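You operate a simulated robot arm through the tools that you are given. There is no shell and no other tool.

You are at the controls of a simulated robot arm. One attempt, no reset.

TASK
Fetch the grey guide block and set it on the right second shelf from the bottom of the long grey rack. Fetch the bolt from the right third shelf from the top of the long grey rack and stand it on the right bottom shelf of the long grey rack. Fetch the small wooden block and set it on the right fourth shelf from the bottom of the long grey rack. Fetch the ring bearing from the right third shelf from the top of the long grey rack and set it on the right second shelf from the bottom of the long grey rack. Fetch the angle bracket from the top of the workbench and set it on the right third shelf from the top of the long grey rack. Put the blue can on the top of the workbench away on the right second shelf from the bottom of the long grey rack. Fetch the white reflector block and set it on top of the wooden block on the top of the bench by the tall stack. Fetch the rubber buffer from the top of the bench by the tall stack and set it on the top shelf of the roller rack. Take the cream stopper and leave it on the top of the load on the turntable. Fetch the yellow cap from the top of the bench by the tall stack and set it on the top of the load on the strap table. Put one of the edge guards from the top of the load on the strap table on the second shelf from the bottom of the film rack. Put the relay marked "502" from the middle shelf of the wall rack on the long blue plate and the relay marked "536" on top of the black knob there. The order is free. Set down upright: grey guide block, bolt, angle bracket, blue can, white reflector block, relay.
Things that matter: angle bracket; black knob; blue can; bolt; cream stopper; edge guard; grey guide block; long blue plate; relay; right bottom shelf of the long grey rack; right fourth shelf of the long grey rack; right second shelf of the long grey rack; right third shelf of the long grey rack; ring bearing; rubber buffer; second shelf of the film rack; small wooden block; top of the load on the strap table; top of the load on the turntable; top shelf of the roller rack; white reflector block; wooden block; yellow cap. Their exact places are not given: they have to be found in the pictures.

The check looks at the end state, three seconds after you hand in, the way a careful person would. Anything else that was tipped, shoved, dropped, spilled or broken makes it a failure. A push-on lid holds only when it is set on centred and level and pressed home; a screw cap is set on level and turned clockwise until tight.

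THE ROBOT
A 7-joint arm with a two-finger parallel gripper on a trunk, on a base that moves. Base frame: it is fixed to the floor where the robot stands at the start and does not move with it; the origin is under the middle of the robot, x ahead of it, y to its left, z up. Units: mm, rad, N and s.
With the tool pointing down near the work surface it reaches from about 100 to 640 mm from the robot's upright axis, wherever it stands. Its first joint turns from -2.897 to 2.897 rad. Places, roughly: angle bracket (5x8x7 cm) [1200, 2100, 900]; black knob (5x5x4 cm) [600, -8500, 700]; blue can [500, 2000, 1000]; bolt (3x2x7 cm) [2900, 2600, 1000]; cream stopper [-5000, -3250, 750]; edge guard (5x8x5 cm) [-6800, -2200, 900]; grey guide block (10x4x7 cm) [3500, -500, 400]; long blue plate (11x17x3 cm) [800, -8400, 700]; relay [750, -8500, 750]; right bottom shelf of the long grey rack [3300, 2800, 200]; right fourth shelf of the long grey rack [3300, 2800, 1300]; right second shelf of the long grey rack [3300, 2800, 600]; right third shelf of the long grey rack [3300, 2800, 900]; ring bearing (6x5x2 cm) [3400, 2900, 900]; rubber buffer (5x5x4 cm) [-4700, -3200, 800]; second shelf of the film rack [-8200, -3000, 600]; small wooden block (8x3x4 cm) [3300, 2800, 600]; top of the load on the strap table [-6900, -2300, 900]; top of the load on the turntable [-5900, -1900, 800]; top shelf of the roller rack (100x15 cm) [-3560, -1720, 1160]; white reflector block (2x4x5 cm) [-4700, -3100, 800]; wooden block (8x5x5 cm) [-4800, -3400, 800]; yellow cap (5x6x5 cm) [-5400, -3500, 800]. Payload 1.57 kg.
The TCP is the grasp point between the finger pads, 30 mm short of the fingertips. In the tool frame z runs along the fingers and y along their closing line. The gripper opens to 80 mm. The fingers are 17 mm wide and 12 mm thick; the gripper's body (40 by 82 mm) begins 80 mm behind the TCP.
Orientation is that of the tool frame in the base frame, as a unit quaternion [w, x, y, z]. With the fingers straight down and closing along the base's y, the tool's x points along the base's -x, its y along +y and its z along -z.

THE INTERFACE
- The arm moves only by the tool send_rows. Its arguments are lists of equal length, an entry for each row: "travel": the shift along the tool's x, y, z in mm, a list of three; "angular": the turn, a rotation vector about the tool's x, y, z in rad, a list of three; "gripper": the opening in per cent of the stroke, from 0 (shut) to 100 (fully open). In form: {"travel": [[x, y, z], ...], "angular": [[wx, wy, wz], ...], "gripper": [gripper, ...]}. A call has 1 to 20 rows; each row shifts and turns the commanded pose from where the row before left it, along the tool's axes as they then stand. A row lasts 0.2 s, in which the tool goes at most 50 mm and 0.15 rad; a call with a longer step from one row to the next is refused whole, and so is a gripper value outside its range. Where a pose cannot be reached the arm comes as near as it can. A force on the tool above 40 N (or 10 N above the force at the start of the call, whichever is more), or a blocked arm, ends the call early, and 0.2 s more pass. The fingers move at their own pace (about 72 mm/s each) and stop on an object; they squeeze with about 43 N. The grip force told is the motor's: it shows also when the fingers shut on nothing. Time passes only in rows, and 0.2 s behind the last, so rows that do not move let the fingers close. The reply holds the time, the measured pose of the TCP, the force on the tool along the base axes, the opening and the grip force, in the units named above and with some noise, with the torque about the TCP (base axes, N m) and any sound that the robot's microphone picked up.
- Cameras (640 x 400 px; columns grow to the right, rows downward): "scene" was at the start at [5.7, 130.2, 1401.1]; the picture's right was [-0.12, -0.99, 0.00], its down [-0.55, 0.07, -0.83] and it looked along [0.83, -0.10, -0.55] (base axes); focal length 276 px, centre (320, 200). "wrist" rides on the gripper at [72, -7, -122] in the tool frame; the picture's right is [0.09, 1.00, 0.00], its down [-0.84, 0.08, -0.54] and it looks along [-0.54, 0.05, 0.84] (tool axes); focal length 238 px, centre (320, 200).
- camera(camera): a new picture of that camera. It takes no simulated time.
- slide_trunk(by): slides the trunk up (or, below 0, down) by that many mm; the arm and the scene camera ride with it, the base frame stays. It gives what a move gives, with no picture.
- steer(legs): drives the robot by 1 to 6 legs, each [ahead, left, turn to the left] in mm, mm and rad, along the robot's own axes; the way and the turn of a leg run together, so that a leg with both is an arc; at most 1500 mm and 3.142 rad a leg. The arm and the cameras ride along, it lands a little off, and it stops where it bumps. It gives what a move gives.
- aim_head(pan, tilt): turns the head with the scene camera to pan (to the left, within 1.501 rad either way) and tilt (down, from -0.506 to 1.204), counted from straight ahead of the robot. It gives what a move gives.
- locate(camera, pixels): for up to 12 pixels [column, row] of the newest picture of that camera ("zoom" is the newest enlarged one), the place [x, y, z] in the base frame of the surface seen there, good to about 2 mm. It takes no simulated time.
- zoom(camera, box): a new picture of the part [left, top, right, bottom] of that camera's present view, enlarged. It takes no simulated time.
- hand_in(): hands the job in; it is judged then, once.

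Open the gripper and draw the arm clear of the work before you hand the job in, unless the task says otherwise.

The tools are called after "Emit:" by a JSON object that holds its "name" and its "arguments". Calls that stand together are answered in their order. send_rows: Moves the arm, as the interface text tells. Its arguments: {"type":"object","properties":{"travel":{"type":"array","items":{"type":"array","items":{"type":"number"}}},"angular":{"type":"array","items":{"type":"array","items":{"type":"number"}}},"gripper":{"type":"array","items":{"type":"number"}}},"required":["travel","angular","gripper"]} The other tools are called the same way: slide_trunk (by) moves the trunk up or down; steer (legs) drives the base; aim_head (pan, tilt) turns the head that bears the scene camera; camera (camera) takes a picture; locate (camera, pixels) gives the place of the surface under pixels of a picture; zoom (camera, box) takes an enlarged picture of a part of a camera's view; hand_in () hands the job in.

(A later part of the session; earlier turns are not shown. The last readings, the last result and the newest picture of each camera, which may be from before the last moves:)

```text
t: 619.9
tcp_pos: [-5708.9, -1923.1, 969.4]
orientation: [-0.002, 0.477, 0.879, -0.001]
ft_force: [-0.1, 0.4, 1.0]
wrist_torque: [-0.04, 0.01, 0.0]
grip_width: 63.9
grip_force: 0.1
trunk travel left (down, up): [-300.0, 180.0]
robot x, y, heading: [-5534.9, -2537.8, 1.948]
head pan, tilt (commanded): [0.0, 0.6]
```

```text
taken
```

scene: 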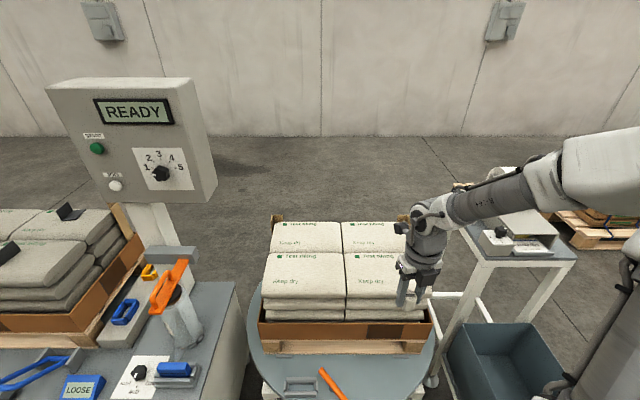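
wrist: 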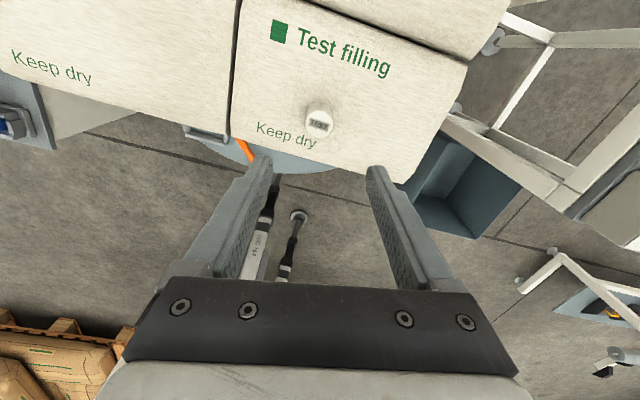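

The stopper stands on the load. I draw the arm in 180 mm, turn (via the free right side) to face the bench again for the yellow cap.

Emit:
{"name": "send_rows", "arguments": {"travel": [[-45, 0, 0], [-45, 0, 0], [-45, 0, 0], [-45, 0, 0]], "angular": [[0, 0, 0], [0, 0, 0], [0, 0, 0], [0, 0, 0]], "gripper": [80, 80, 80, 80]}}

Emit:
{"name": "steer", "arguments": {"legs": [[-100, 0, 0], [0, 0, -1.6], [0, 0, -1.58], [0, -165, 0], [240, 0, 0]]}}

Emit:
{"name": "aim_head", "arguments": {"pan": 0.0, "tilt": 0.8}}

Emit:
{"name": "camera", "arguments": {"camera": "scene"}}

Emit:
{"name": "camera", "arguments": {"camera": "wrist"}}

```text
t: 620.9
tcp_pos: [-5609.9, -2077.2, 969.3]
orientation: [0.0, 0.477, 0.879, -0.001]
ft_force: [0.5, 1.4, -0.7]
wrist_torque: [-0.02, -0.03, 0.01]
grip_width: 64.1
grip_force: 0.1
trunk travel left (down, up): [-300.0, 180.0]
robot x, y, heading: [-5531.5, -2539.7, 1.949]
head pan, tilt (commanded): [0.0, 0.6]
```

```text
t: 635.7
tcp_pos: [-5485.3, -3373.2, 969.7]
orientation: [-0.001, 0.877, -0.481, 0.001]
ft_force: [-0.3, 0.1, -0.2]
wrist_torque: [0.02, -0.04, -0.01]
grip_width: 63.8
grip_force: 0.1
trunk travel left (down, up): [-300.0, 180.0]
robot x, y, heading: [-5559.3, -2911.4, -1.204]
head pan, tilt (commanded): [0.0, 0.6]
```

```text
t: 636.4
tcp_pos: [-5485.4, -3372.0, 969.3]
orientation: [0.0, 0.877, -0.481, 0.001]
ft_force: [0.7, 0.5, -0.3]
wrist_torque: [-0.04, 0.01, -0.02]
grip_width: 63.8
grip_force: 0.1
trunk travel left (down, up): [-300.0, 180.0]
robot x, y, heading: [-5561.4, -2912.2, -1.2]
head pan, tilt (commanded): [0.0, 0.799]
```

```text
taken
```

scene: 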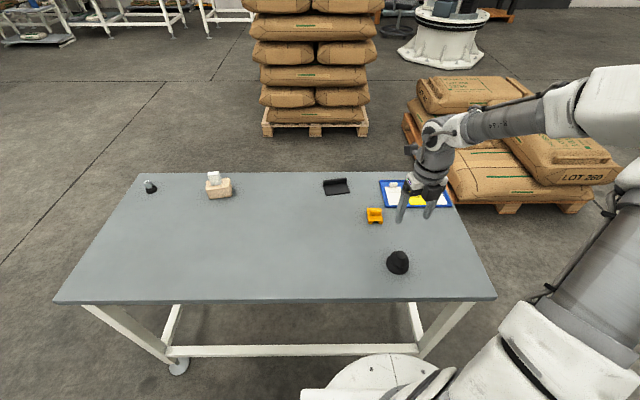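

```text
taken
```

wrist: 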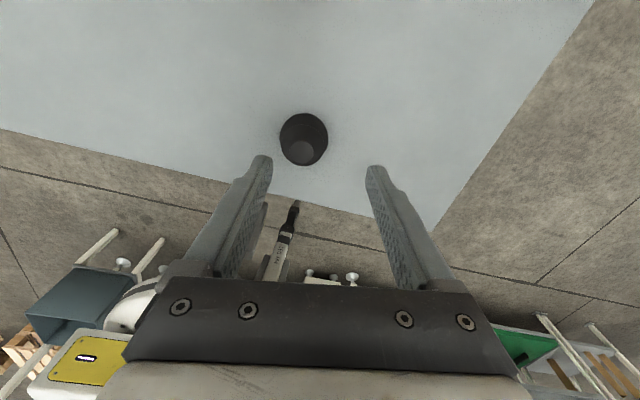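

I move the tool 151 mm forward and 28 mm left to hover over the yellow cap.

Emit:
{"name": "send_rows", "arguments": {"travel": [[38, -7, 0], [38, -7, 0], [38, -7, 0], [37, -7.4, 0], [0, 0, 0]], "angular": [[0, 0, 0], [0, 0, 0], [0, 0, 0], [0, 0, 0], [0, 0, 0]], "gripper": [100, 100, 100, 100, 100]}}

Emit:
{"name": "camera", "arguments": {"camera": "wrist"}}

Emit:
{"name": "zoom", "arguments": {"camera": "wrist", "box": [260, 60, 400, 160]}}

```text
t: 637.6
tcp_pos: [-5382.2, -3486.8, 969.4]
orientation: [-0.001, 0.877, -0.481, 0.001]
ft_force: [1.0, 0.5, -0.4]
wrist_torque: [0.0, 0.02, -0.02]
grip_width: 80.1
grip_force: 0.0
trunk travel left (down, up): [-300.0, 180.0]
robot x, y, heading: [-5567.0, -2914.6, -1.206]
head pan, tilt (commanded): [0.0, 0.799]
```

```text
taken
```

wrist: 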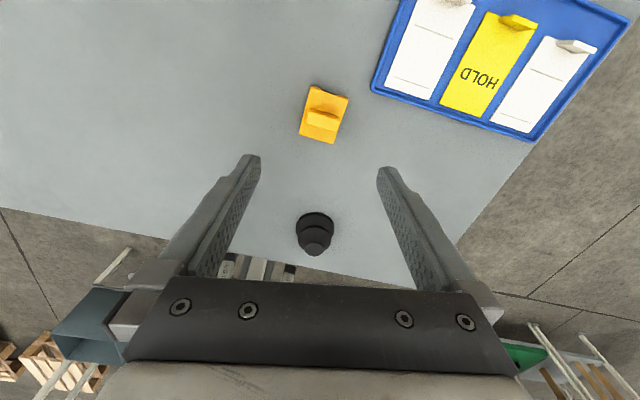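

```text
4.00 times, centred on (330, 110) of wrist
```

zoom: 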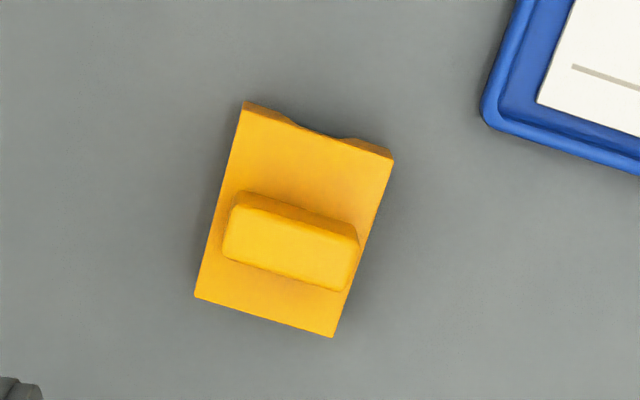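

The yellow cap has a rectangular base with a raised tab. I locate its corners.

Emit:
{"name": "locate", "arguments": {"camera": "zoom", "pixels": [[252, 118], [383, 166], [204, 290], [329, 328], [315, 150], [265, 305], [240, 215], [350, 245], [230, 248], [340, 282], [290, 245], [215, 200]]}}

```text
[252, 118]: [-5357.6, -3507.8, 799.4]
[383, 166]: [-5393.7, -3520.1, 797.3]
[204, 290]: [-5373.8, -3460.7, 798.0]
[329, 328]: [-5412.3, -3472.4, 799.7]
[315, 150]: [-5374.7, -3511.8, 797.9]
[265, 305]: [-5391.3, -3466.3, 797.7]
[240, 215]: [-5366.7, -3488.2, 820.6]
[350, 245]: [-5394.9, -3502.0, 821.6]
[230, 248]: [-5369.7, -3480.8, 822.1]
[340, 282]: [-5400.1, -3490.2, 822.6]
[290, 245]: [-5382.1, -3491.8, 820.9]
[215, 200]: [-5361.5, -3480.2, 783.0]
```

Cap centre (−5384,−3490), base ~43×55 mm, z 780–798. I align yaw (+0.257), centre and descend to z≈834 for a check.

Emit:
{"name": "send_rows", "arguments": {"travel": [[0, 0, 0], [0, 0, 0], [2.8, 2.8, 0], [0, 0, 45], [0, 0, 45], [0, 0, 40], [0, 0, 0]], "angular": [[0, 0, 0.1285], [0, 0, 0.1285], [0, 0, 0], [0, 0, 0], [0, 0, 0], [0, 0, 0], [0, 0, 0]], "gripper": [90, 90, 90, 90, 90, 90, 90]}}

Emit:
{"name": "camera", "arguments": {"camera": "wrist"}}

```text
t: 639.2
tcp_pos: [-5384.9, -3488.3, 840.6]
orientation: [-0.001, 0.808, -0.589, 0.001]
ft_force: [-0.1, 0.4, 0.6]
wrist_torque: [0.0, -0.02, -0.03]
grip_width: 71.9
grip_force: 0.1
trunk travel left (down, up): [-300.0, 180.0]
robot x, y, heading: [-5561.3, -2912.9, -1.204]
head pan, tilt (commanded): [0.0, 0.799]
```

```text
taken
```

wrist: 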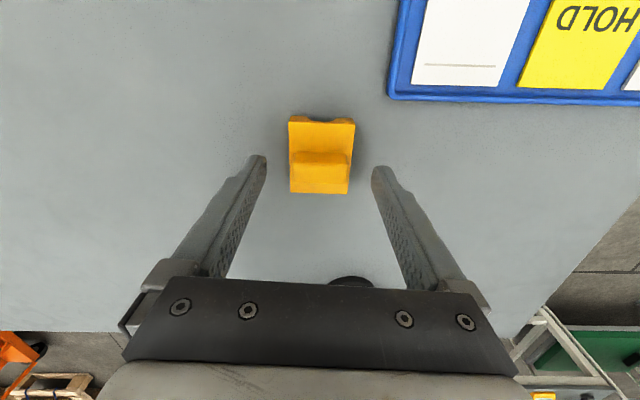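

Aligned. I descend 28 mm and close on the base's sides.

Emit:
{"name": "send_rows", "arguments": {"travel": [[0, 0, 18], [0, 0, 10.5], [0, 0, 0], [0, 0, 0], [0, 0, 0], [0, 0, 0], [0, 0, -20], [0, 0, -45], [0, 0, -45]], "angular": [[0, 0, 0], [0, 0, 0], [0, 0, 0], [0, 0, 0], [0, 0, 0], [0, 0, 0], [0, 0, 0], [0, 0, 0], [0, 0, 0]], "gripper": [90, 90, 60, 0, 0, 0, 0, 0, 0]}}

Emit:
{"name": "camera", "arguments": {"camera": "wrist"}}

```text
t: 641.2
tcp_pos: [-5383.1, -3489.1, 923.6]
orientation: [-0.001, 0.808, -0.59, 0.001]
ft_force: [0.3, 0.3, 0.2]
wrist_torque: [0.03, -0.01, -0.01]
grip_width: 45.1
grip_force: 43.0
trunk travel left (down, up): [-300.0, 180.0]
robot x, y, heading: [-5562.5, -2910.4, -1.204]
head pan, tilt (commanded): [0.0, 0.799]
```

```text
taken
```

wrist: 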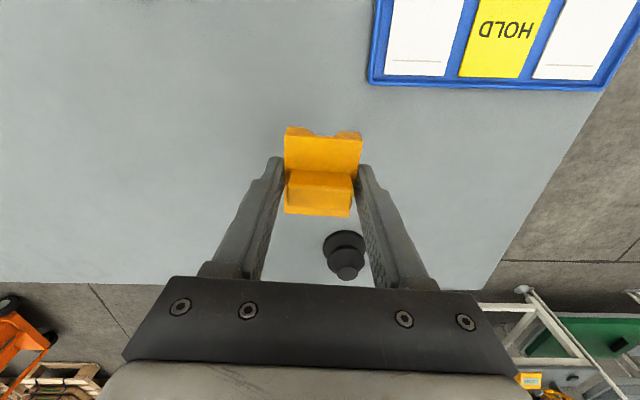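

Held (45 mm). I raise to z≈1060, retract, and drive west in front of the strap table.

Emit:
{"name": "send_rows", "arguments": {"travel": [[0, 0, -45], [0, 0, -45], [0, 0, -45], [-45, 0, 0], [-45, 0, 0], [-45, 0, 0], [-40, 0, 0]], "angular": [[0, 0, 0], [0, 0, 0], [0, 0, 0], [0, 0, 0], [0, 0, 0], [0, 0, 0], [0, 0, 0]], "gripper": [0, 0, 0, 0, 0, 0, 0]}}

Emit:
{"name": "steer", "arguments": {"legs": [[0, 0, -1.712], [1030, 0, 0], [0, 0, -1.417]]}}

Emit:
{"name": "aim_head", "arguments": {"pan": 0.0, "tilt": 0.6}}

Emit:
{"name": "camera", "arguments": {"camera": "scene"}}

```text
t: 642.8
tcp_pos: [-5436.1, -3322.2, 1058.9]
orientation: [-0.001, 0.808, -0.59, 0.001]
ft_force: [-0.2, 0.0, -0.7]
wrist_torque: [0.01, 0.0, -0.02]
grip_width: 45.1
grip_force: 42.7
trunk travel left (down, up): [-300.0, 180.0]
robot x, y, heading: [-5563.5, -2911.6, -1.201]
head pan, tilt (commanded): [0.0, 0.799]
```

```text
t: 660.1
tcp_pos: [-6694.2, -2719.0, 1057.7]
orientation: [0.0, 0.585, 0.811, -0.001]
ft_force: [-0.2, -0.1, -0.5]
wrist_torque: [-0.02, 0.0, -0.03]
grip_width: 45.0
grip_force: 42.7
trunk travel left (down, up): [-300.0, 180.0]
robot x, y, heading: [-6563.1, -3131.8, 1.946]
head pan, tilt (commanded): [0.0, 0.799]
```

```text
t: 660.8
tcp_pos: [-6695.0, -2720.9, 1057.9]
orientation: [-0.001, 0.585, 0.811, -0.001]
ft_force: [-0.2, 0.9, -0.8]
wrist_torque: [0.0, -0.01, -0.01]
grip_width: 45.0
grip_force: 42.7
trunk travel left (down, up): [-300.0, 180.0]
robot x, y, heading: [-6564.7, -3130.2, 1.952]
head pan, tilt (commanded): [0.0, 0.6]
```

```text
taken
```

scene: 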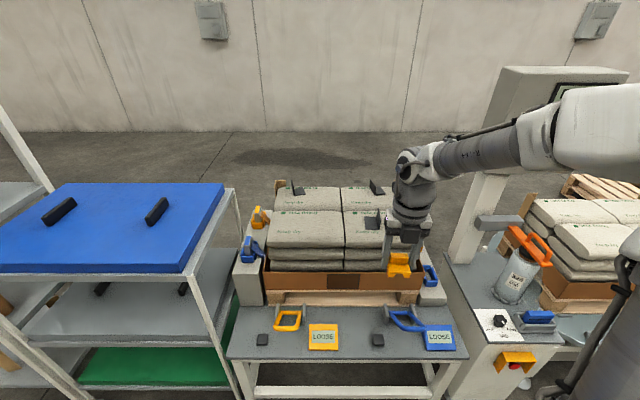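

The strap table is straight ahead; dark edge guards sit on the load at (298,190), (377,188), (372,222). I zoom and locate.

Emit:
{"name": "zoom", "arguments": {"camera": "scene", "box": [225, 160, 465, 310]}}

Emit:
{"name": "locate", "arguments": {"camera": "scene", "pixels": [[298, 190], [377, 188], [372, 222], [305, 225], [300, 240], [330, 245], [360, 240], [360, 205], [320, 200], [230, 355], [455, 350], [345, 300]]}}

```text
2.67 times, centred on (345, 235) of scene
```

zoom: 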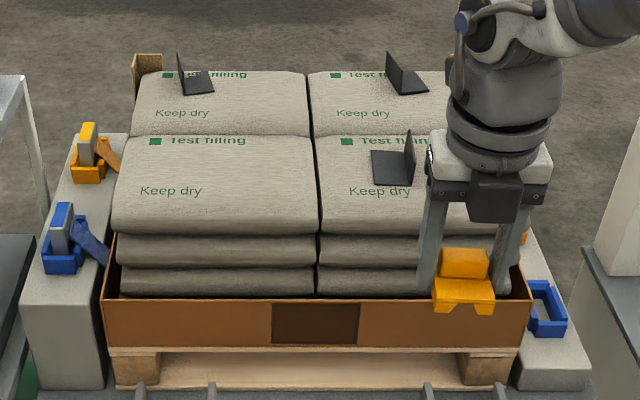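

```text
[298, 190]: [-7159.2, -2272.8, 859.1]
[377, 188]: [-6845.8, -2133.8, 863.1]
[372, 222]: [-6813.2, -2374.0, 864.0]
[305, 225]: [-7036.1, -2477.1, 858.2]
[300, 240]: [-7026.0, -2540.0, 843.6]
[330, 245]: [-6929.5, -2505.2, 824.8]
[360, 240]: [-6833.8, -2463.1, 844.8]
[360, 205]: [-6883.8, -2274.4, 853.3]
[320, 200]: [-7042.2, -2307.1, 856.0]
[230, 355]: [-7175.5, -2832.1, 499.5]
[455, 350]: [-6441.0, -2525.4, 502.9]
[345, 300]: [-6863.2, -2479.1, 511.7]
```

I check the blue cart's near corner at left before strafing.

Emit:
{"name": "locate", "arguments": {"camera": "scene", "pixels": [[184, 270], [20, 270], [225, 185], [235, 385], [215, 395], [100, 385], [240, 330], [300, 365]]}}

```text
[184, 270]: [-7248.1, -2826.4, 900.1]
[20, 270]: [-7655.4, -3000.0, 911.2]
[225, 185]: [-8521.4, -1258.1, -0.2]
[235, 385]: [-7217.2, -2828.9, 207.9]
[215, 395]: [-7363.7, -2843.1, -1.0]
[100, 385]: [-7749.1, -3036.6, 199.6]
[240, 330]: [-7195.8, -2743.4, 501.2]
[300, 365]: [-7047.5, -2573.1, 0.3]
```

The cart's front is flush with the table front, so I can strafe left 214 mm and go forward 172 mm.

Emit:
{"name": "steer", "arguments": {"legs": [[0, 214, 0], [172, 0, 0]]}}

Emit:
{"name": "camera", "arguments": {"camera": "wrist"}}

```text
t: 664.6
tcp_pos: [-6959.9, -2637.9, 1058.5]
orientation: [-0.001, 0.585, 0.811, -0.001]
ft_force: [0.3, 0.6, -0.1]
wrist_torque: [-0.02, 0.01, 0.02]
grip_width: 45.2
grip_force: 42.7
trunk travel left (down, up): [-300.0, 180.0]
robot x, y, heading: [-6824.2, -3049.7, 1.951]
head pan, tilt (commanded): [0.0, 0.6]
stopped in leg 2: the robot was blocked; the commanded pose is now the measured one
```

```text
taken
```

wrist: 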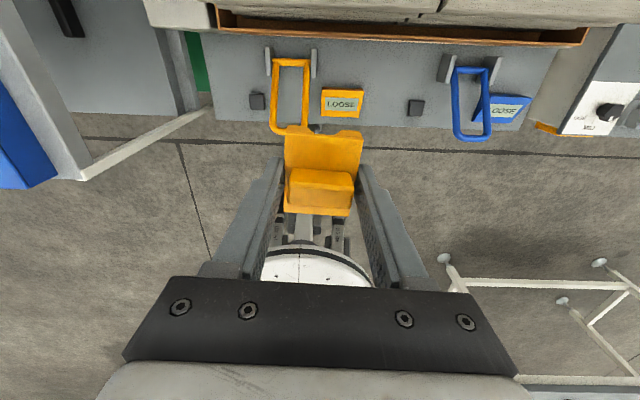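

The base was stopped right at the end (n≈−308). I back off 15 mm and check that nothing on the table front was disturbed.

Emit:
{"name": "steer", "arguments": {"legs": [[-15, 0, 0]]}}

Emit:
{"name": "aim_head", "arguments": {"pan": 0.0, "tilt": 0.8}}

Emit:
{"name": "camera", "arguments": {"camera": "scene"}}

```text
t: 665.4
tcp_pos: [-6952.6, -2651.0, 1058.2]
orientation: [-0.001, 0.585, 0.811, -0.001]
ft_force: [0.0, 0.2, -0.1]
wrist_torque: [-0.01, 0.0, -0.03]
grip_width: 45.1
grip_force: 42.9
trunk travel left (down, up): [-300.0, 180.0]
robot x, y, heading: [-6822.4, -3061.9, 1.946]
head pan, tilt (commanded): [0.0, 0.6]
```

```text
t: 666.1
tcp_pos: [-6954.2, -2651.3, 1057.8]
orientation: [-0.001, 0.584, 0.812, -0.001]
ft_force: [-0.5, 0.3, -0.9]
wrist_torque: [0.01, 0.0, 0.01]
grip_width: 44.9
grip_force: 42.7
trunk travel left (down, up): [-300.0, 180.0]
robot x, y, heading: [-6821.5, -3063.8, 1.951]
head pan, tilt (commanded): [0.0, 0.799]
```

```text
taken
```

scene: 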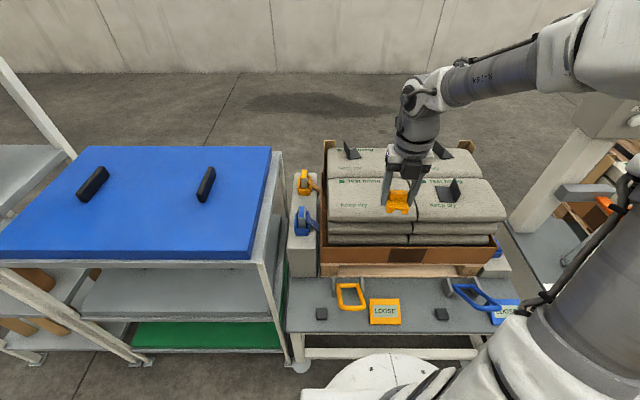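

Nothing disturbed. I extend the arm 195 mm over the front-left sack.

Emit:
{"name": "send_rows", "arguments": {"travel": [[38.9, -1.8, 0], [38.9, -1.8, 0], [38.9, -1.8, 0], [38.9, -1.9, 0], [39, -1.9, 0], [0, 0, 40], [0, 0, 40], [0, 0, 0]], "angular": [[0, 0, 0], [0, 0, 0], [0, 0, 0], [0, 0, 0], [0, 0, 0], [0, 0, 0], [0, 0, 0], [0, 0, 0]], "gripper": [0, 0, 0, 0, 0, 0, 0, 0]}}

Emit:
{"name": "camera", "arguments": {"camera": "wrist"}}

Emit:
{"name": "locate", "arguments": {"camera": "wrist", "pixels": [[320, 110], [260, 130], [390, 130], [320, 60], [250, 170], [400, 170]]}}

```text
t: 667.9
tcp_pos: [-7025.5, -2469.2, 975.3]
orientation: [-0.001, 0.584, 0.812, -0.001]
ft_force: [0.7, -0.5, -1.0]
wrist_torque: [0.0, -0.02, 0.0]
grip_width: 45.2
grip_force: 42.8
trunk travel left (down, up): [-300.0, 180.0]
robot x, y, heading: [-6820.8, -3063.9, 1.955]
head pan, tilt (commanded): [0.0, 0.799]
```

```text
taken
```

wrist: 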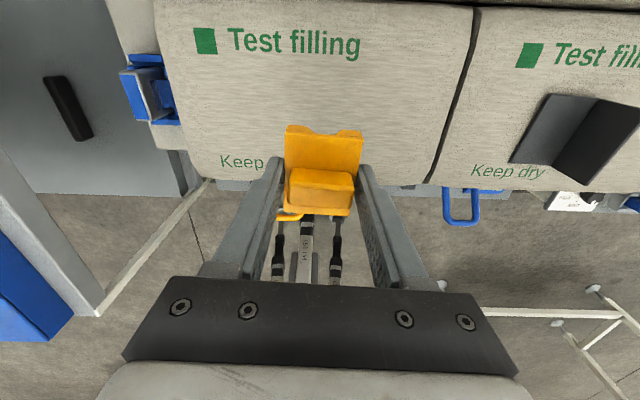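

```text
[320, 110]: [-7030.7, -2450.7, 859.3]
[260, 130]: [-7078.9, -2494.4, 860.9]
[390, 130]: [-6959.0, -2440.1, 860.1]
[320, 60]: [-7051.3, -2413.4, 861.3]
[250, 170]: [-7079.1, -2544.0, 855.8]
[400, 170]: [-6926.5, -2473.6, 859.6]
```

The sack top there is flat at z≈860. I shift 20 mm further in, lower, and creep to contact (~891).

Emit:
{"name": "send_rows", "arguments": {"travel": [[20, 0, 0], [0, 0, 40], [0, 0, 30], [0, 0, 7], [0, 0, 0]], "angular": [[0, 0, 0], [0, 0, 0], [0, 0, 0], [0, 0, 0], [0, 0, 0]], "gripper": [0, 0, 0, 0, 0]}}

Emit:
{"name": "send_rows", "arguments": {"travel": [[0, 0, 2], [0, 0, 2], [0, 0, 1.5], [0, 0, 0]], "angular": [[0, 0, 0], [0, 0, 0], [0, 0, 0], [0, 0, 0]], "gripper": [0, 0, 0, 0]}}

```text
t: 669.1
tcp_pos: [-7031.8, -2450.5, 900.2]
orientation: [-0.001, 0.585, 0.811, -0.001]
ft_force: [-0.5, 0.1, -1.0]
wrist_torque: [0.0, 0.0, -0.02]
grip_width: 45.2
grip_force: 42.9
trunk travel left (down, up): [-300.0, 180.0]
robot x, y, heading: [-6822.9, -3059.4, 1.952]
head pan, tilt (commanded): [0.0, 0.799]
```

```text
t: 670.1
tcp_pos: [-7032.3, -2450.2, 896.1]
orientation: [0.0, 0.584, 0.811, -0.001]
ft_force: [0.1, -0.4, -0.8]
wrist_torque: [0.02, 0.03, 0.01]
grip_width: 45.0
grip_force: 43.0
trunk travel left (down, up): [-300.0, 180.0]
robot x, y, heading: [-6824.5, -3060.0, 1.956]
head pan, tilt (commanded): [0.0, 0.799]
```

Emit:
{"name": "send_rows", "arguments": {"travel": [[0, 0, 1.5], [0, 0, 1.5], [0, 0, 1], [0, 0, 0]], "angular": [[0, 0, 0], [0, 0, 0], [0, 0, 0], [0, 0, 0]], "gripper": [0, 0, 0, 0]}}

```text
t: 671.1
tcp_pos: [-7030.3, -2451.8, 890.7]
orientation: [-0.001, 0.584, 0.812, -0.001]
ft_force: [0.0, 0.1, -0.5]
wrist_torque: [0.03, 0.03, -0.02]
grip_width: 45.2
grip_force: 43.1
trunk travel left (down, up): [-300.0, 180.0]
robot x, y, heading: [-6822.5, -3062.9, 1.955]
head pan, tilt (commanded): [0.0, 0.799]
```

Emit:
{"name": "send_rows", "arguments": {"travel": [[0, 0, 1], [0, 0, 1], [0, 0, 0]], "angular": [[0, 0, 0], [0, 0, 0], [0, 0, 0]], "gripper": [0, 0, 0]}}

```text
t: 671.9
tcp_pos: [-7029.5, -2449.9, 888.9]
orientation: [-0.001, 0.584, 0.811, -0.001]
ft_force: [0.8, 1.0, 0.2]
wrist_torque: [0.03, -0.01, 0.0]
grip_width: 45.1
grip_force: 43.0
trunk travel left (down, up): [-300.0, 180.0]
robot x, y, heading: [-6816.4, -3062.5, 1.948]
head pan, tilt (commanded): [0.0, 0.799]
```

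Emit:
{"name": "send_rows", "arguments": {"travel": [[0, 0, 1], [0, 0, 0]], "angular": [[0, 0, 0], [0, 0, 0]], "gripper": [0, 0]}}

```text
t: 672.5
tcp_pos: [-7030.6, -2450.5, 889.1]
orientation: [-0.001, 0.584, 0.812, 0.0]
ft_force: [0.2, 0.3, 2.9]
wrist_torque: [0.08, -0.02, 0.0]
grip_width: 45.2
grip_force: 43.0
trunk travel left (down, up): [-300.0, 180.0]
robot x, y, heading: [-6821.5, -3063.3, 1.947]
head pan, tilt (commanded): [0.0, 0.799]
```

Contact (2.9 N). I open and rise.

Emit:
{"name": "send_rows", "arguments": {"travel": [[0, 0, 0], [0, 0, 0], [0, 0, -20], [0, 0, -40], [0, 0, -45], [0, 0, -45]], "angular": [[0, 0, 0], [0, 0, 0], [0, 0, 0], [0, 0, 0], [0, 0, 0], [0, 0, 0]], "gripper": [75, 90, 90, 90, 90, 90]}}

Emit:
{"name": "camera", "arguments": {"camera": "wrist"}}

```text
t: 673.9
tcp_pos: [-7030.0, -2449.7, 1038.0]
orientation: [-0.001, 0.584, 0.812, -0.001]
ft_force: [0.1, 0.2, -0.4]
wrist_torque: [0.0, 0.02, -0.04]
grip_width: 72.0
grip_force: 0.1
trunk travel left (down, up): [-300.0, 180.0]
robot x, y, heading: [-6820.7, -3060.3, 1.949]
head pan, tilt (commanded): [0.0, 0.799]
```

```text
taken
```

wrist: 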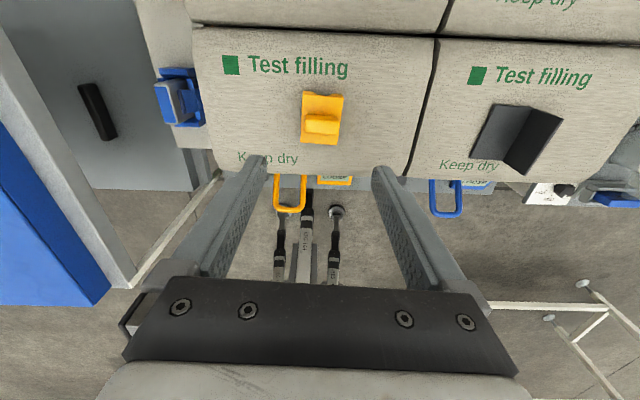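

The cap is in place. Now an edge guard: the front-right one at (515,140). I zoom and locate its legs.

Emit:
{"name": "zoom", "arguments": {"camera": "wrist", "box": [440, 80, 600, 200]}}

Emit:
{"name": "locate", "arguments": {"camera": "zoom", "pixels": [[225, 95], [350, 105], [150, 270], [275, 290], [250, 190], [480, 140], [340, 330], [400, 230], [300, 240], [330, 150], [470, 125], [320, 320]]}}

```text
3.33 times, centred on (520, 140) of wrist
```

zoom: 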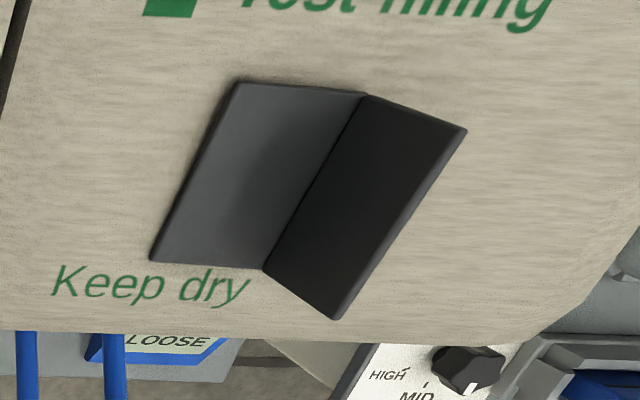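

```text
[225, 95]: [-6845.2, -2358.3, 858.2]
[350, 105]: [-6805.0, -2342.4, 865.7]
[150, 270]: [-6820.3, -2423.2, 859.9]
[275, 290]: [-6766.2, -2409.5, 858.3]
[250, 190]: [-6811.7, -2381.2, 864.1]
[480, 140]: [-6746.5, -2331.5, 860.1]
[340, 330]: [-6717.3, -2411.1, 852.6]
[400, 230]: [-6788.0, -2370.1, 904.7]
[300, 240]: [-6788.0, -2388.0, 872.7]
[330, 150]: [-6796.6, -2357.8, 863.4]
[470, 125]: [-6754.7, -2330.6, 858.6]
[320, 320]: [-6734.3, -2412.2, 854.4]
```

The guard's upright leg runs along my viewing direction (hinge from (−6801,−2338) to (−6772,−2404)), flat leg to the left. I retract, tilt the tool to 50°, and strafe right 250 mm to grip the upright leg.

Emit:
{"name": "send_rows", "arguments": {"travel": [[-45, 0, 0], [-45, 0, 0], [-45, 0, 0], [0, 0, 0], [0, 0, 0], [0, 0, 0], [0, 0, 0], [0, 0, 0], [0, 0, 0]], "angular": [[0, 0, 0], [0, 0, 0], [0, 0, 0], [0, 0.1455, 0], [0, 0.1455, 0], [0, 0.1455, 0], [0, 0.1455, 0], [0, 0.1455, 0], [0, 0.1455, 0]], "gripper": [60, 60, 60, 60, 60, 60, 60, 60, 60]}}

Emit:
{"name": "steer", "arguments": {"legs": [[0, -250, 0]]}}

Emit:
{"name": "camera", "arguments": {"camera": "wrist"}}

```text
t: 675.9
tcp_pos: [-6982.8, -2577.5, 1036.7]
orientation: [-0.317, 0.544, 0.74, 0.237]
ft_force: [-0.6, 0.8, 0.9]
wrist_torque: [-0.02, -0.08, -0.04]
grip_width: 48.0
grip_force: 0.1
out of reach, approached as far as the arm can: row 8
trunk travel left (down, up): [-300.0, 180.0]
robot x, y, heading: [-6824.5, -3061.2, 1.951]
head pan, tilt (commanded): [0.0, 0.799]
```

```text
t: 678.4
tcp_pos: [-6756.5, -2485.5, 1038.0]
orientation: [-0.318, 0.537, 0.744, 0.238]
ft_force: [-0.4, -0.9, 0.8]
wrist_torque: [0.03, -0.02, -0.05]
grip_width: 48.1
grip_force: 0.2
trunk travel left (down, up): [-300.0, 180.0]
robot x, y, heading: [-6587.5, -2967.9, 1.958]
head pan, tilt (commanded): [0.0, 0.799]
```

```text
taken
```

wrist: 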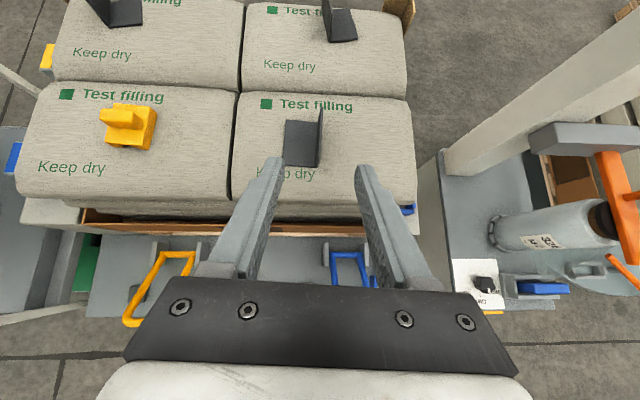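

Emit:
{"name": "zoom", "arguments": {"camera": "wrist", "box": [260, 90, 360, 180]}}

Emit:
{"name": "locate", "arguments": {"camera": "zoom", "pixels": [[375, 130], [378, 200], [372, 330], [385, 110], [362, 250], [250, 200], [230, 310], [340, 335], [380, 300], [368, 325]]}}

```text
4.44 times, centred on (310, 135) of wrist
```

zoom: 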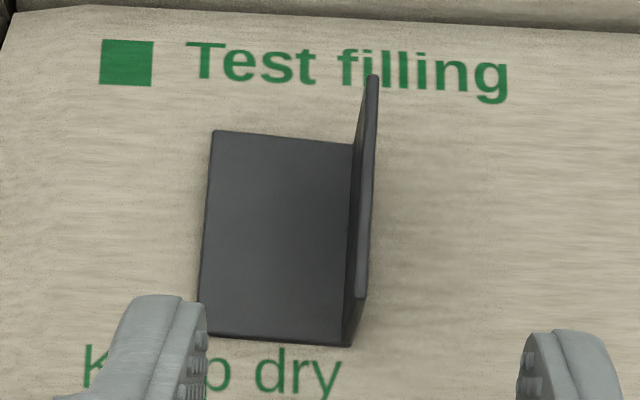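

```text
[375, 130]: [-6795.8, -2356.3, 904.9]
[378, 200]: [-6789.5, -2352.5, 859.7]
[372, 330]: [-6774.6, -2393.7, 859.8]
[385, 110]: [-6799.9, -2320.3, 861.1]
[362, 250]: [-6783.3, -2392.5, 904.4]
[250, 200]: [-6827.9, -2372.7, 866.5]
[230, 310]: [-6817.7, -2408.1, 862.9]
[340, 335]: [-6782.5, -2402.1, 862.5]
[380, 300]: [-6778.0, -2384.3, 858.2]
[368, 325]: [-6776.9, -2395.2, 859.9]
```

Upright leg's top edge runs (−6796,−2356)→(−6783,−2392) at z≈905, aligned with my fingers. I approach to TCP (−6787,−2382,898).

Emit:
{"name": "send_rows", "arguments": {"travel": [[-7, 0.4, 43], [-7, 0.4, 43], [-7, 0.4, 43], [-4.4, 0.1, 27], [-2.9, 0, 18.4], [0, 0, 0]], "angular": [[0, 0, 0], [0, 0, 0], [0, 0, 0], [0, 0, 0], [0, 0, 0], [0, 0, 0]], "gripper": [60, 60, 60, 60, 60, 60]}}

Emit:
{"name": "camera", "arguments": {"camera": "wrist"}}

```text
t: 679.8
tcp_pos: [-6787.8, -2379.6, 897.9]
orientation: [-0.319, 0.537, 0.744, 0.238]
ft_force: [-0.2, -0.1, 0.2]
wrist_torque: [0.02, -0.01, 0.02]
grip_width: 48.2
grip_force: 0.1
trunk travel left (down, up): [-300.0, 180.0]
robot x, y, heading: [-6591.6, -2964.9, 1.958]
head pan, tilt (commanded): [0.0, 0.799]
```

```text
taken
```

wrist: 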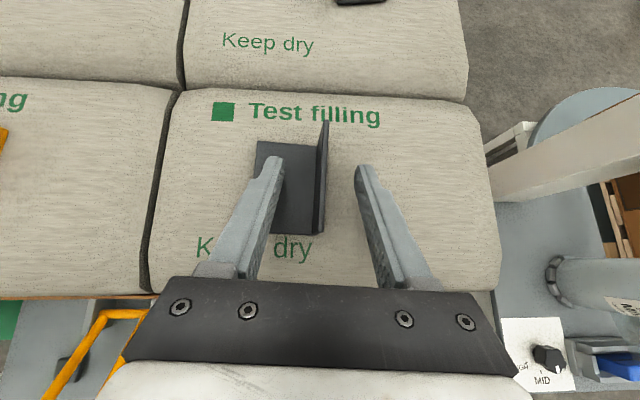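

The upright leg is centred between the fingers. I close in steps and lift 100 mm.

Emit:
{"name": "send_rows", "arguments": {"travel": [[0, 0, 0], [0, 0, 0], [0, 0, 0], [0, 0, 0], [0, 0, 0], [7.3, 0, -6.8], [21.9, 0, -20.5], [29, 0, -27.4], [14.6, 0, -13.7]], "angular": [[0, 0, 0], [0, 0, 0], [0, 0, 0], [0, 0, 0], [0, 0, 0], [0, 0, 0], [0, 0, 0], [0, 0, 0], [0, 0, 0]], "gripper": [35, 20, 0, 0, 0, 0, 0, 0, 0]}}

Emit:
{"name": "camera", "arguments": {"camera": "wrist"}}

```text
t: 681.8
tcp_pos: [-6788.9, -2381.9, 997.8]
orientation: [-0.319, 0.537, 0.745, 0.237]
ft_force: [0.3, -0.5, -0.6]
wrist_torque: [-0.03, 0.02, 0.01]
grip_width: 3.2
grip_force: 24.9
trunk travel left (down, up): [-300.0, 180.0]
robot x, y, heading: [-6592.8, -2967.0, 1.957]
head pan, tilt (commanded): [0.0, 0.799]
```

```text
taken
```

wrist: 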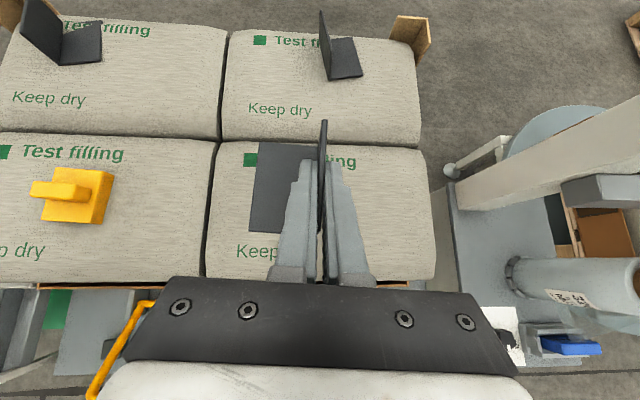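

Held by the upright leg (3.2 mm thick). I retract, back off, and strafe left toward the film rack, then look.

Emit:
{"name": "send_rows", "arguments": {"travel": [[-28, 0, -30], [-28, 0, -30], [-28, 0, -30]], "angular": [[0, 0, 0], [0, 0, 0], [0, 0, 0]], "gripper": [0, 0, 0]}}

Emit:
{"name": "steer", "arguments": {"legs": [[-350, 0, 0], [0, 1200, 0]]}}

Emit:
{"name": "aim_head", "arguments": {"pan": 0.3, "tilt": 0.5}}

Emit:
{"name": "camera", "arguments": {"camera": "scene"}}

```text
t: 682.6
tcp_pos: [-6753.6, -2499.7, 998.9]
orientation: [-0.319, 0.537, 0.744, 0.239]
ft_force: [0.4, -0.4, -0.4]
wrist_torque: [-0.01, 0.0, -0.03]
grip_width: 3.0
grip_force: 24.3
trunk travel left (down, up): [-300.0, 180.0]
robot x, y, heading: [-6589.6, -2967.9, 1.953]
head pan, tilt (commanded): [0.0, 0.799]
```

```text
t: 694.5
tcp_pos: [-7750.0, -3298.7, 999.9]
orientation: [-0.32, 0.534, 0.747, 0.236]
ft_force: [0.3, 0.4, -0.2]
wrist_torque: [0.03, 0.01, 0.01]
grip_width: 3.1
grip_force: 23.9
trunk travel left (down, up): [-300.0, 180.0]
robot x, y, heading: [-7585.5, -3767.3, 1.959]
head pan, tilt (commanded): [0.0, 0.799]
```

```text
t: 695.3
tcp_pos: [-7749.0, -3299.4, 997.9]
orientation: [-0.32, 0.534, 0.747, 0.236]
ft_force: [-0.1, -0.3, 0.2]
wrist_torque: [-0.06, -0.03, 0.0]
grip_width: 3.5
grip_force: 24.2
trunk travel left (down, up): [-300.0, 180.0]
robot x, y, heading: [-7587.3, -3770.3, 1.967]
head pan, tilt (commanded): [0.3, 0.499]
```

```text
taken
```

scene: 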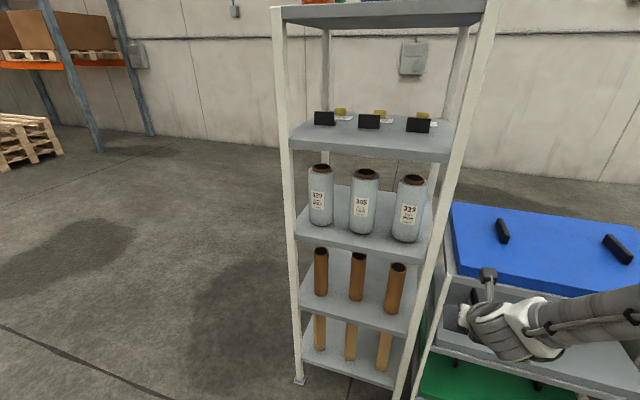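

The film rack stands at cols 270–500. I locate its shelves and contents.

Emit:
{"name": "locate", "arguments": {"camera": "scene", "pixels": [[350, 372], [350, 362], [345, 320], [350, 315], [380, 300], [340, 290], [365, 250], [335, 240], [370, 155], [300, 240], [430, 280], [300, 378]]}}

Emit:
{"name": "zoom", "arguments": {"camera": "scene", "box": [270, 150, 470, 400]}}

```text
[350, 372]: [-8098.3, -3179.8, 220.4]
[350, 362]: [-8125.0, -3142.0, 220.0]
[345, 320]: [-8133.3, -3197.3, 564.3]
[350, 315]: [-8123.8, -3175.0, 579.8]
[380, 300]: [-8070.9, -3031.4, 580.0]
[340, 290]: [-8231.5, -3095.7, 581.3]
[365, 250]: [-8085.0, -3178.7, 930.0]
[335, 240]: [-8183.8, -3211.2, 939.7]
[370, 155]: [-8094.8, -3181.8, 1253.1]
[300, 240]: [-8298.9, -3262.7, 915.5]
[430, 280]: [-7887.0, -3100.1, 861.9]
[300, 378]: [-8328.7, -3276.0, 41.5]
```

```text
1.60 times, centred on (370, 275) of scene
```

zoom: 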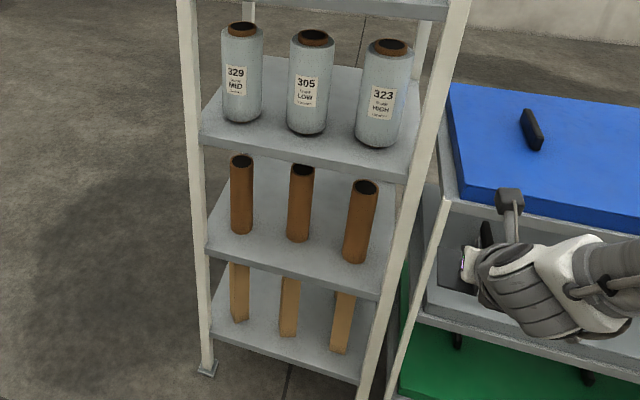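

Emit:
{"name": "locate", "arguments": {"camera": "scene", "pixels": [[321, 293], [357, 298], [392, 311], [320, 270], [357, 275], [393, 290], [330, 305], [310, 300], [375, 318], [340, 300]]}}

```text
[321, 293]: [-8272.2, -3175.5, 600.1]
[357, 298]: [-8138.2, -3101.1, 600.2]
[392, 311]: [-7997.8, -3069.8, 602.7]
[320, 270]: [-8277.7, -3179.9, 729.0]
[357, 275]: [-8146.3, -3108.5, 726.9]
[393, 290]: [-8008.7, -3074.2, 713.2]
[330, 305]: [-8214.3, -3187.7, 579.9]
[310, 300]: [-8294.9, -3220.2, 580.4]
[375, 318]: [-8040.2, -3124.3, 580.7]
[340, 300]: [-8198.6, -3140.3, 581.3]
```

I'll set the guard at the front of the second shelf between tubes 329-side and middle: TCP target t≈−8765, n≈70. I lower the trunk 300 mm, strafe left 345 mm and check.

Emit:
{"name": "slide_trunk", "arguments": {"by": -300}}

Emit:
{"name": "steer", "arguments": {"legs": [[0, 345, 0]]}}

Emit:
{"name": "camera", "arguments": {"camera": "wrist"}}

```text
t: 698.3
tcp_pos: [-7749.1, -3300.2, 699.3]
orientation: [-0.319, 0.534, 0.746, 0.236]
ft_force: [0.8, -0.2, -1.0]
wrist_torque: [0.0, 0.0, 0.01]
grip_width: 3.0
grip_force: 23.9
trunk travel left (down, up): [0.0, 480.0]
robot x, y, heading: [-7582.5, -3765.1, 1.959]
head pan, tilt (commanded): [0.3, 0.499]
```

```text
t: 701.4
tcp_pos: [-8066.6, -3431.8, 698.5]
orientation: [-0.319, 0.533, 0.747, 0.236]
ft_force: [0.1, -0.5, -1.1]
wrist_torque: [0.05, -0.03, 0.01]
grip_width: 3.3
grip_force: 23.7
trunk travel left (down, up): [0.0, 480.0]
robot x, y, heading: [-7900.7, -3897.3, 1.967]
head pan, tilt (commanded): [0.3, 0.499]
```

```text
taken
```

wrist: 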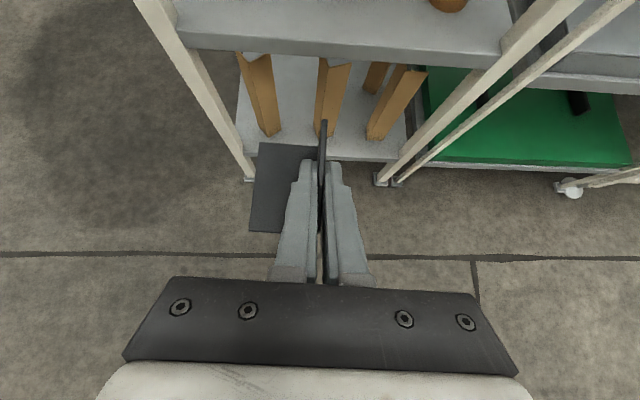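

Aligned at t≈−8764. I lower 40 mm and drive forward 273 mm.

Emit:
{"name": "send_rows", "arguments": {"travel": [[-29, 0, 27.4], [0, 0, 0]], "angular": [[0, 0, 0], [0, 0, 0]], "gripper": [0, 0]}}

Emit:
{"name": "steer", "arguments": {"legs": [[220, 0, 0]]}}

Emit:
{"name": "camera", "arguments": {"camera": "wrist"}}

```text
t: 702.0
tcp_pos: [-8066.3, -3430.9, 657.9]
orientation: [-0.319, 0.534, 0.746, 0.236]
ft_force: [0.6, 0.9, 0.5]
wrist_torque: [0.0, 0.02, -0.01]
grip_width: 3.1
grip_force: 24.2
trunk travel left (down, up): [0.0, 480.0]
robot x, y, heading: [-7900.3, -3894.5, 1.968]
head pan, tilt (commanded): [0.3, 0.499]
```

```text
t: 704.1
tcp_pos: [-8155.0, -3223.5, 657.6]
orientation: [-0.319, 0.533, 0.747, 0.235]
ft_force: [-0.4, 1.0, -0.4]
wrist_torque: [0.0, 0.0, 0.03]
grip_width: 2.8
grip_force: 24.5
trunk travel left (down, up): [0.0, 480.0]
robot x, y, heading: [-7988.9, -3696.6, 1.966]
head pan, tilt (commanded): [0.3, 0.499]
```

```text
taken
```

wrist: 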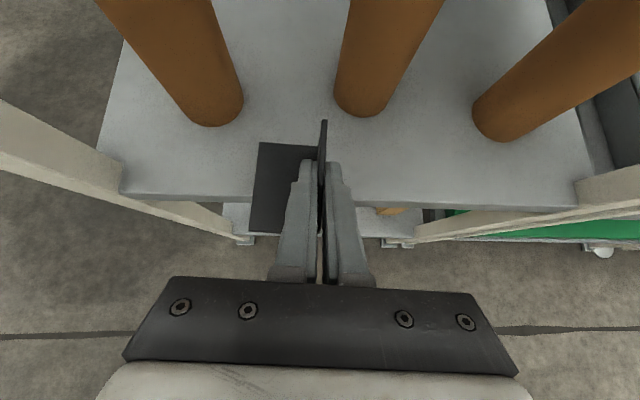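

The guard sits between the first and second tube positions with ≥20 mm margins. I push in 52 mm with the arm and lower 34 mm.

Emit:
{"name": "send_rows", "arguments": {"travel": [[17.8, 0, 19], [17.8, 0, 19], [-14.6, 0, 13.7], [-10.2, 0, 9.6], [0, 0, 0]], "angular": [[0, 0, 0], [0, 0, 0], [0, 0, 0], [0, 0, 0], [0, 0, 0]], "gripper": [0, 0, 0, 0, 0]}}

Emit:
{"name": "camera", "arguments": {"camera": "wrist"}}

```text
t: 705.3
tcp_pos: [-8170.4, -3172.3, 624.9]
orientation: [-0.32, 0.532, 0.747, 0.236]
ft_force: [0.6, 0.1, 0.3]
wrist_torque: [0.0, 0.0, 0.0]
grip_width: 3.1
grip_force: 24.3
trunk travel left (down, up): [0.0, 480.0]
robot x, y, heading: [-7985.2, -3694.0, 1.966]
head pan, tilt (commanded): [0.3, 0.499]
```

```text
taken
```

wrist: 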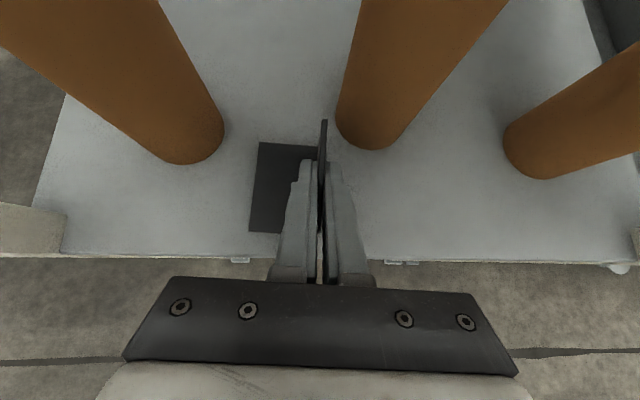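

Close to the surface with clear margins. I creep down to contact.

Emit:
{"name": "send_rows", "arguments": {"travel": [[-1.5, 0, 1.4], [-1.5, 0, 1.4], [-0.7, 0, 0.7], [0, 0, 0]], "angular": [[0, 0, 0], [0, 0, 0], [0, 0, 0], [0, 0, 0]], "gripper": [0, 0, 0, 0]}}

Emit:
{"name": "send_rows", "arguments": {"travel": [[-0.7, 0, 0.7], [-0.7, 0, 0.7], [0, 0, 0]], "angular": [[0, 0, 0], [0, 0, 0], [0, 0, 0]], "gripper": [0, 0, 0]}}

```text
t: 706.3
tcp_pos: [-8170.8, -3173.0, 621.5]
orientation: [-0.322, 0.531, 0.747, 0.238]
ft_force: [1.1, 1.1, 16.6]
wrist_torque: [-0.39, 0.08, 0.07]
grip_width: 3.4
grip_force: 24.0
trunk travel left (down, up): [0.0, 480.0]
robot x, y, heading: [-7992.1, -3694.6, 1.971]
head pan, tilt (commanded): [0.3, 0.499]
```

```text
t: 707.1
tcp_pos: [-8170.6, -3173.4, 618.0]
orientation: [-0.32, 0.533, 0.747, 0.237]
ft_force: [0.6, 6.6, 16.9]
wrist_torque: [-0.22, 0.13, -0.07]
grip_width: 3.4
grip_force: 24.4
trunk travel left (down, up): [0.0, 480.0]
robot x, y, heading: [-7988.4, -3691.9, 1.964]
head pan, tilt (commanded): [0.3, 0.499]
```

Firm contact. I open modestly (30 %) and retreat along the tool axis.

Emit:
{"name": "send_rows", "arguments": {"travel": [[0, 0, 0], [0, 0, 0], [4, 0, -12], [0, 0, -25], [0, 0, -35], [0, 0, -40]], "angular": [[0, 0, 0], [0, 0, 0], [0, 0, 0], [0, 0, 0], [0, 0, 0], [0, 0, 0]], "gripper": [25, 30, 30, 30, 30, 30]}}

Emit:
{"name": "camera", "arguments": {"camera": "wrist"}}

```text
t: 708.5
tcp_pos: [-8145.2, -3249.3, 694.9]
orientation: [-0.32, 0.533, 0.747, 0.236]
ft_force: [0.0, -0.2, 0.6]
wrist_torque: [-0.02, 0.0, 0.0]
grip_width: 24.2
grip_force: 0.1
trunk travel left (down, up): [0.0, 480.0]
robot x, y, heading: [-7983.9, -3694.0, 1.966]
head pan, tilt (commanded): [0.3, 0.499]
```

```text
taken
```

wrist: 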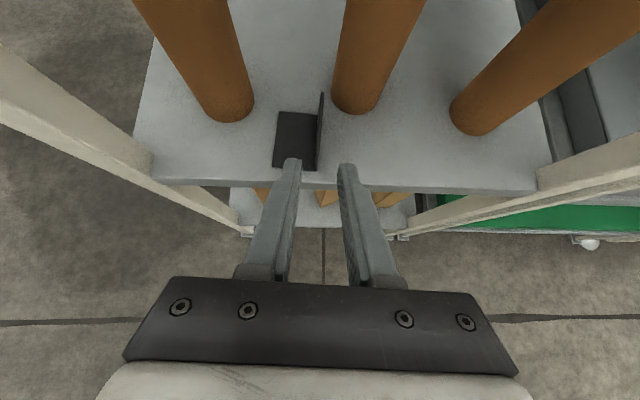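

The edge guard is on the second shelf. Finally the relays near (750,−8500): I back off and turn to look in that direction.

Emit:
{"name": "steer", "arguments": {"legs": [[-400, 0, 0], [0, 0, -2.47]]}}

Emit:
{"name": "aim_head", "arguments": {"pan": 0.0, "tilt": 0.2}}

Emit:
{"name": "camera", "arguments": {"camera": "scene"}}

Emit:
{"name": "aim_head", "arguments": {"pan": -0.8, "tilt": 0.2}}

Emit:
{"name": "camera", "arguments": {"camera": "scene"}}

```text
t: 719.6
tcp_pos: [-7429.6, -4306.7, 695.0]
orientation: [0.115, 0.883, -0.252, 0.38]
ft_force: [0.2, 0.5, 0.7]
wrist_torque: [0.01, -0.01, -0.01]
grip_width: 24.1
grip_force: 0.1
trunk travel left (down, up): [0.0, 480.0]
robot x, y, heading: [-7830.4, -4063.1, -0.49]
head pan, tilt (commanded): [0.3, 0.499]
```

```text
t: 720.4
tcp_pos: [-7428.3, -4306.5, 695.6]
orientation: [0.115, 0.883, -0.251, 0.38]
ft_force: [0.6, 0.0, -0.1]
wrist_torque: [-0.01, 0.01, -0.01]
grip_width: 24.2
grip_force: 0.1
trunk travel left (down, up): [0.0, 480.0]
robot x, y, heading: [-7830.8, -4060.9, -0.49]
head pan, tilt (commanded): [0.0, 0.201]
```

```text
taken
```

scene: 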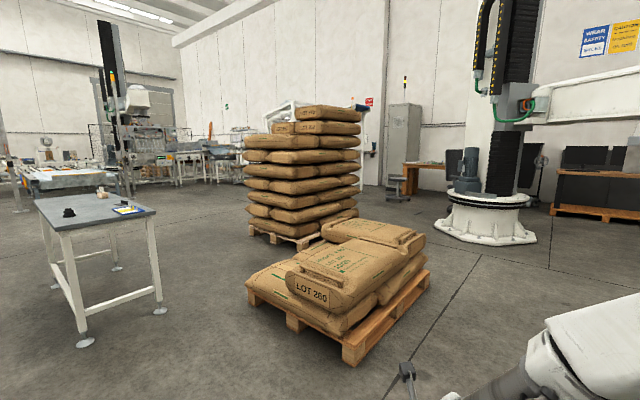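

```text
t: 721.5
tcp_pos: [-7428.6, -4306.3, 695.0]
orientation: [0.116, 0.882, -0.252, 0.38]
ft_force: [0.1, 0.5, -0.1]
wrist_torque: [0.01, 0.02, 0.0]
grip_width: 24.0
grip_force: 0.1
trunk travel left (down, up): [0.0, 480.0]
robot x, y, heading: [-7830.8, -4063.6, -0.494]
head pan, tilt (commanded): [-0.799, 0.201]
```

```text
taken
```

scene: 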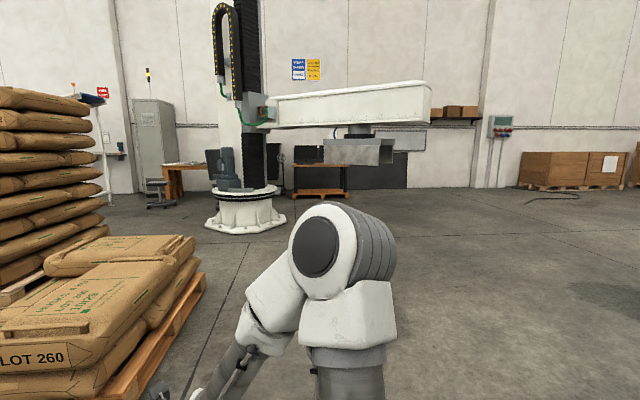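

I locate the floor and obstacle points to plan the route southeast.

Emit:
{"name": "aim_head", "arguments": {"pan": -0.2, "tilt": 0.25}}

Emit:
{"name": "camera", "arguments": {"camera": "scene"}}

Emit:
{"name": "locate", "arguments": {"camera": "scene", "pixels": [[300, 355], [375, 280], [400, 300], [390, 240], [450, 235], [350, 225], [260, 220], [320, 200], [300, 190], [540, 240], [470, 225], [420, 200]]}}

```text
t: 722.5
tcp_pos: [-7429.4, -4306.1, 695.0]
orientation: [0.115, 0.883, -0.252, 0.38]
ft_force: [-0.6, -0.4, -0.1]
wrist_torque: [0.01, -0.01, 0.0]
grip_width: 23.8
grip_force: 0.1
trunk travel left (down, up): [0.0, 480.0]
robot x, y, heading: [-7834.6, -4064.3, -0.494]
head pan, tilt (commanded): [-0.201, 0.25]
```

```text
taken
```

scene: 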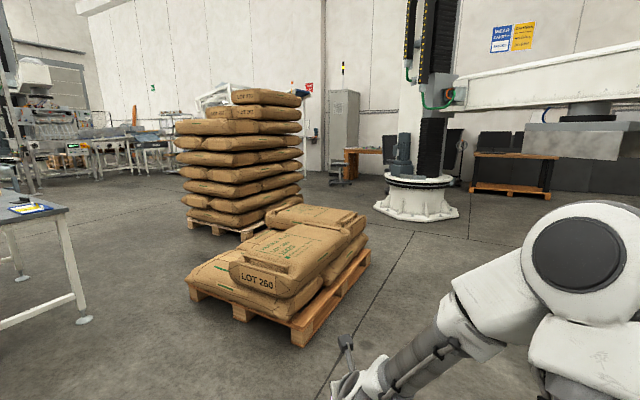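

```text
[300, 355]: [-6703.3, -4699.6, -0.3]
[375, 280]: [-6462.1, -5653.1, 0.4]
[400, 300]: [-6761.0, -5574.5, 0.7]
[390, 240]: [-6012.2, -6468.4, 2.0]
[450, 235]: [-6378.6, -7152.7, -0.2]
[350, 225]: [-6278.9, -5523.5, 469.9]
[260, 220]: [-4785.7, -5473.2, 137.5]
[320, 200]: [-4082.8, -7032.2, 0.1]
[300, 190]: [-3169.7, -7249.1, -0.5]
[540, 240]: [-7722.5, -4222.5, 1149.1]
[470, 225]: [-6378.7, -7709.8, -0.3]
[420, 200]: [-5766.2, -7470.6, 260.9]
```

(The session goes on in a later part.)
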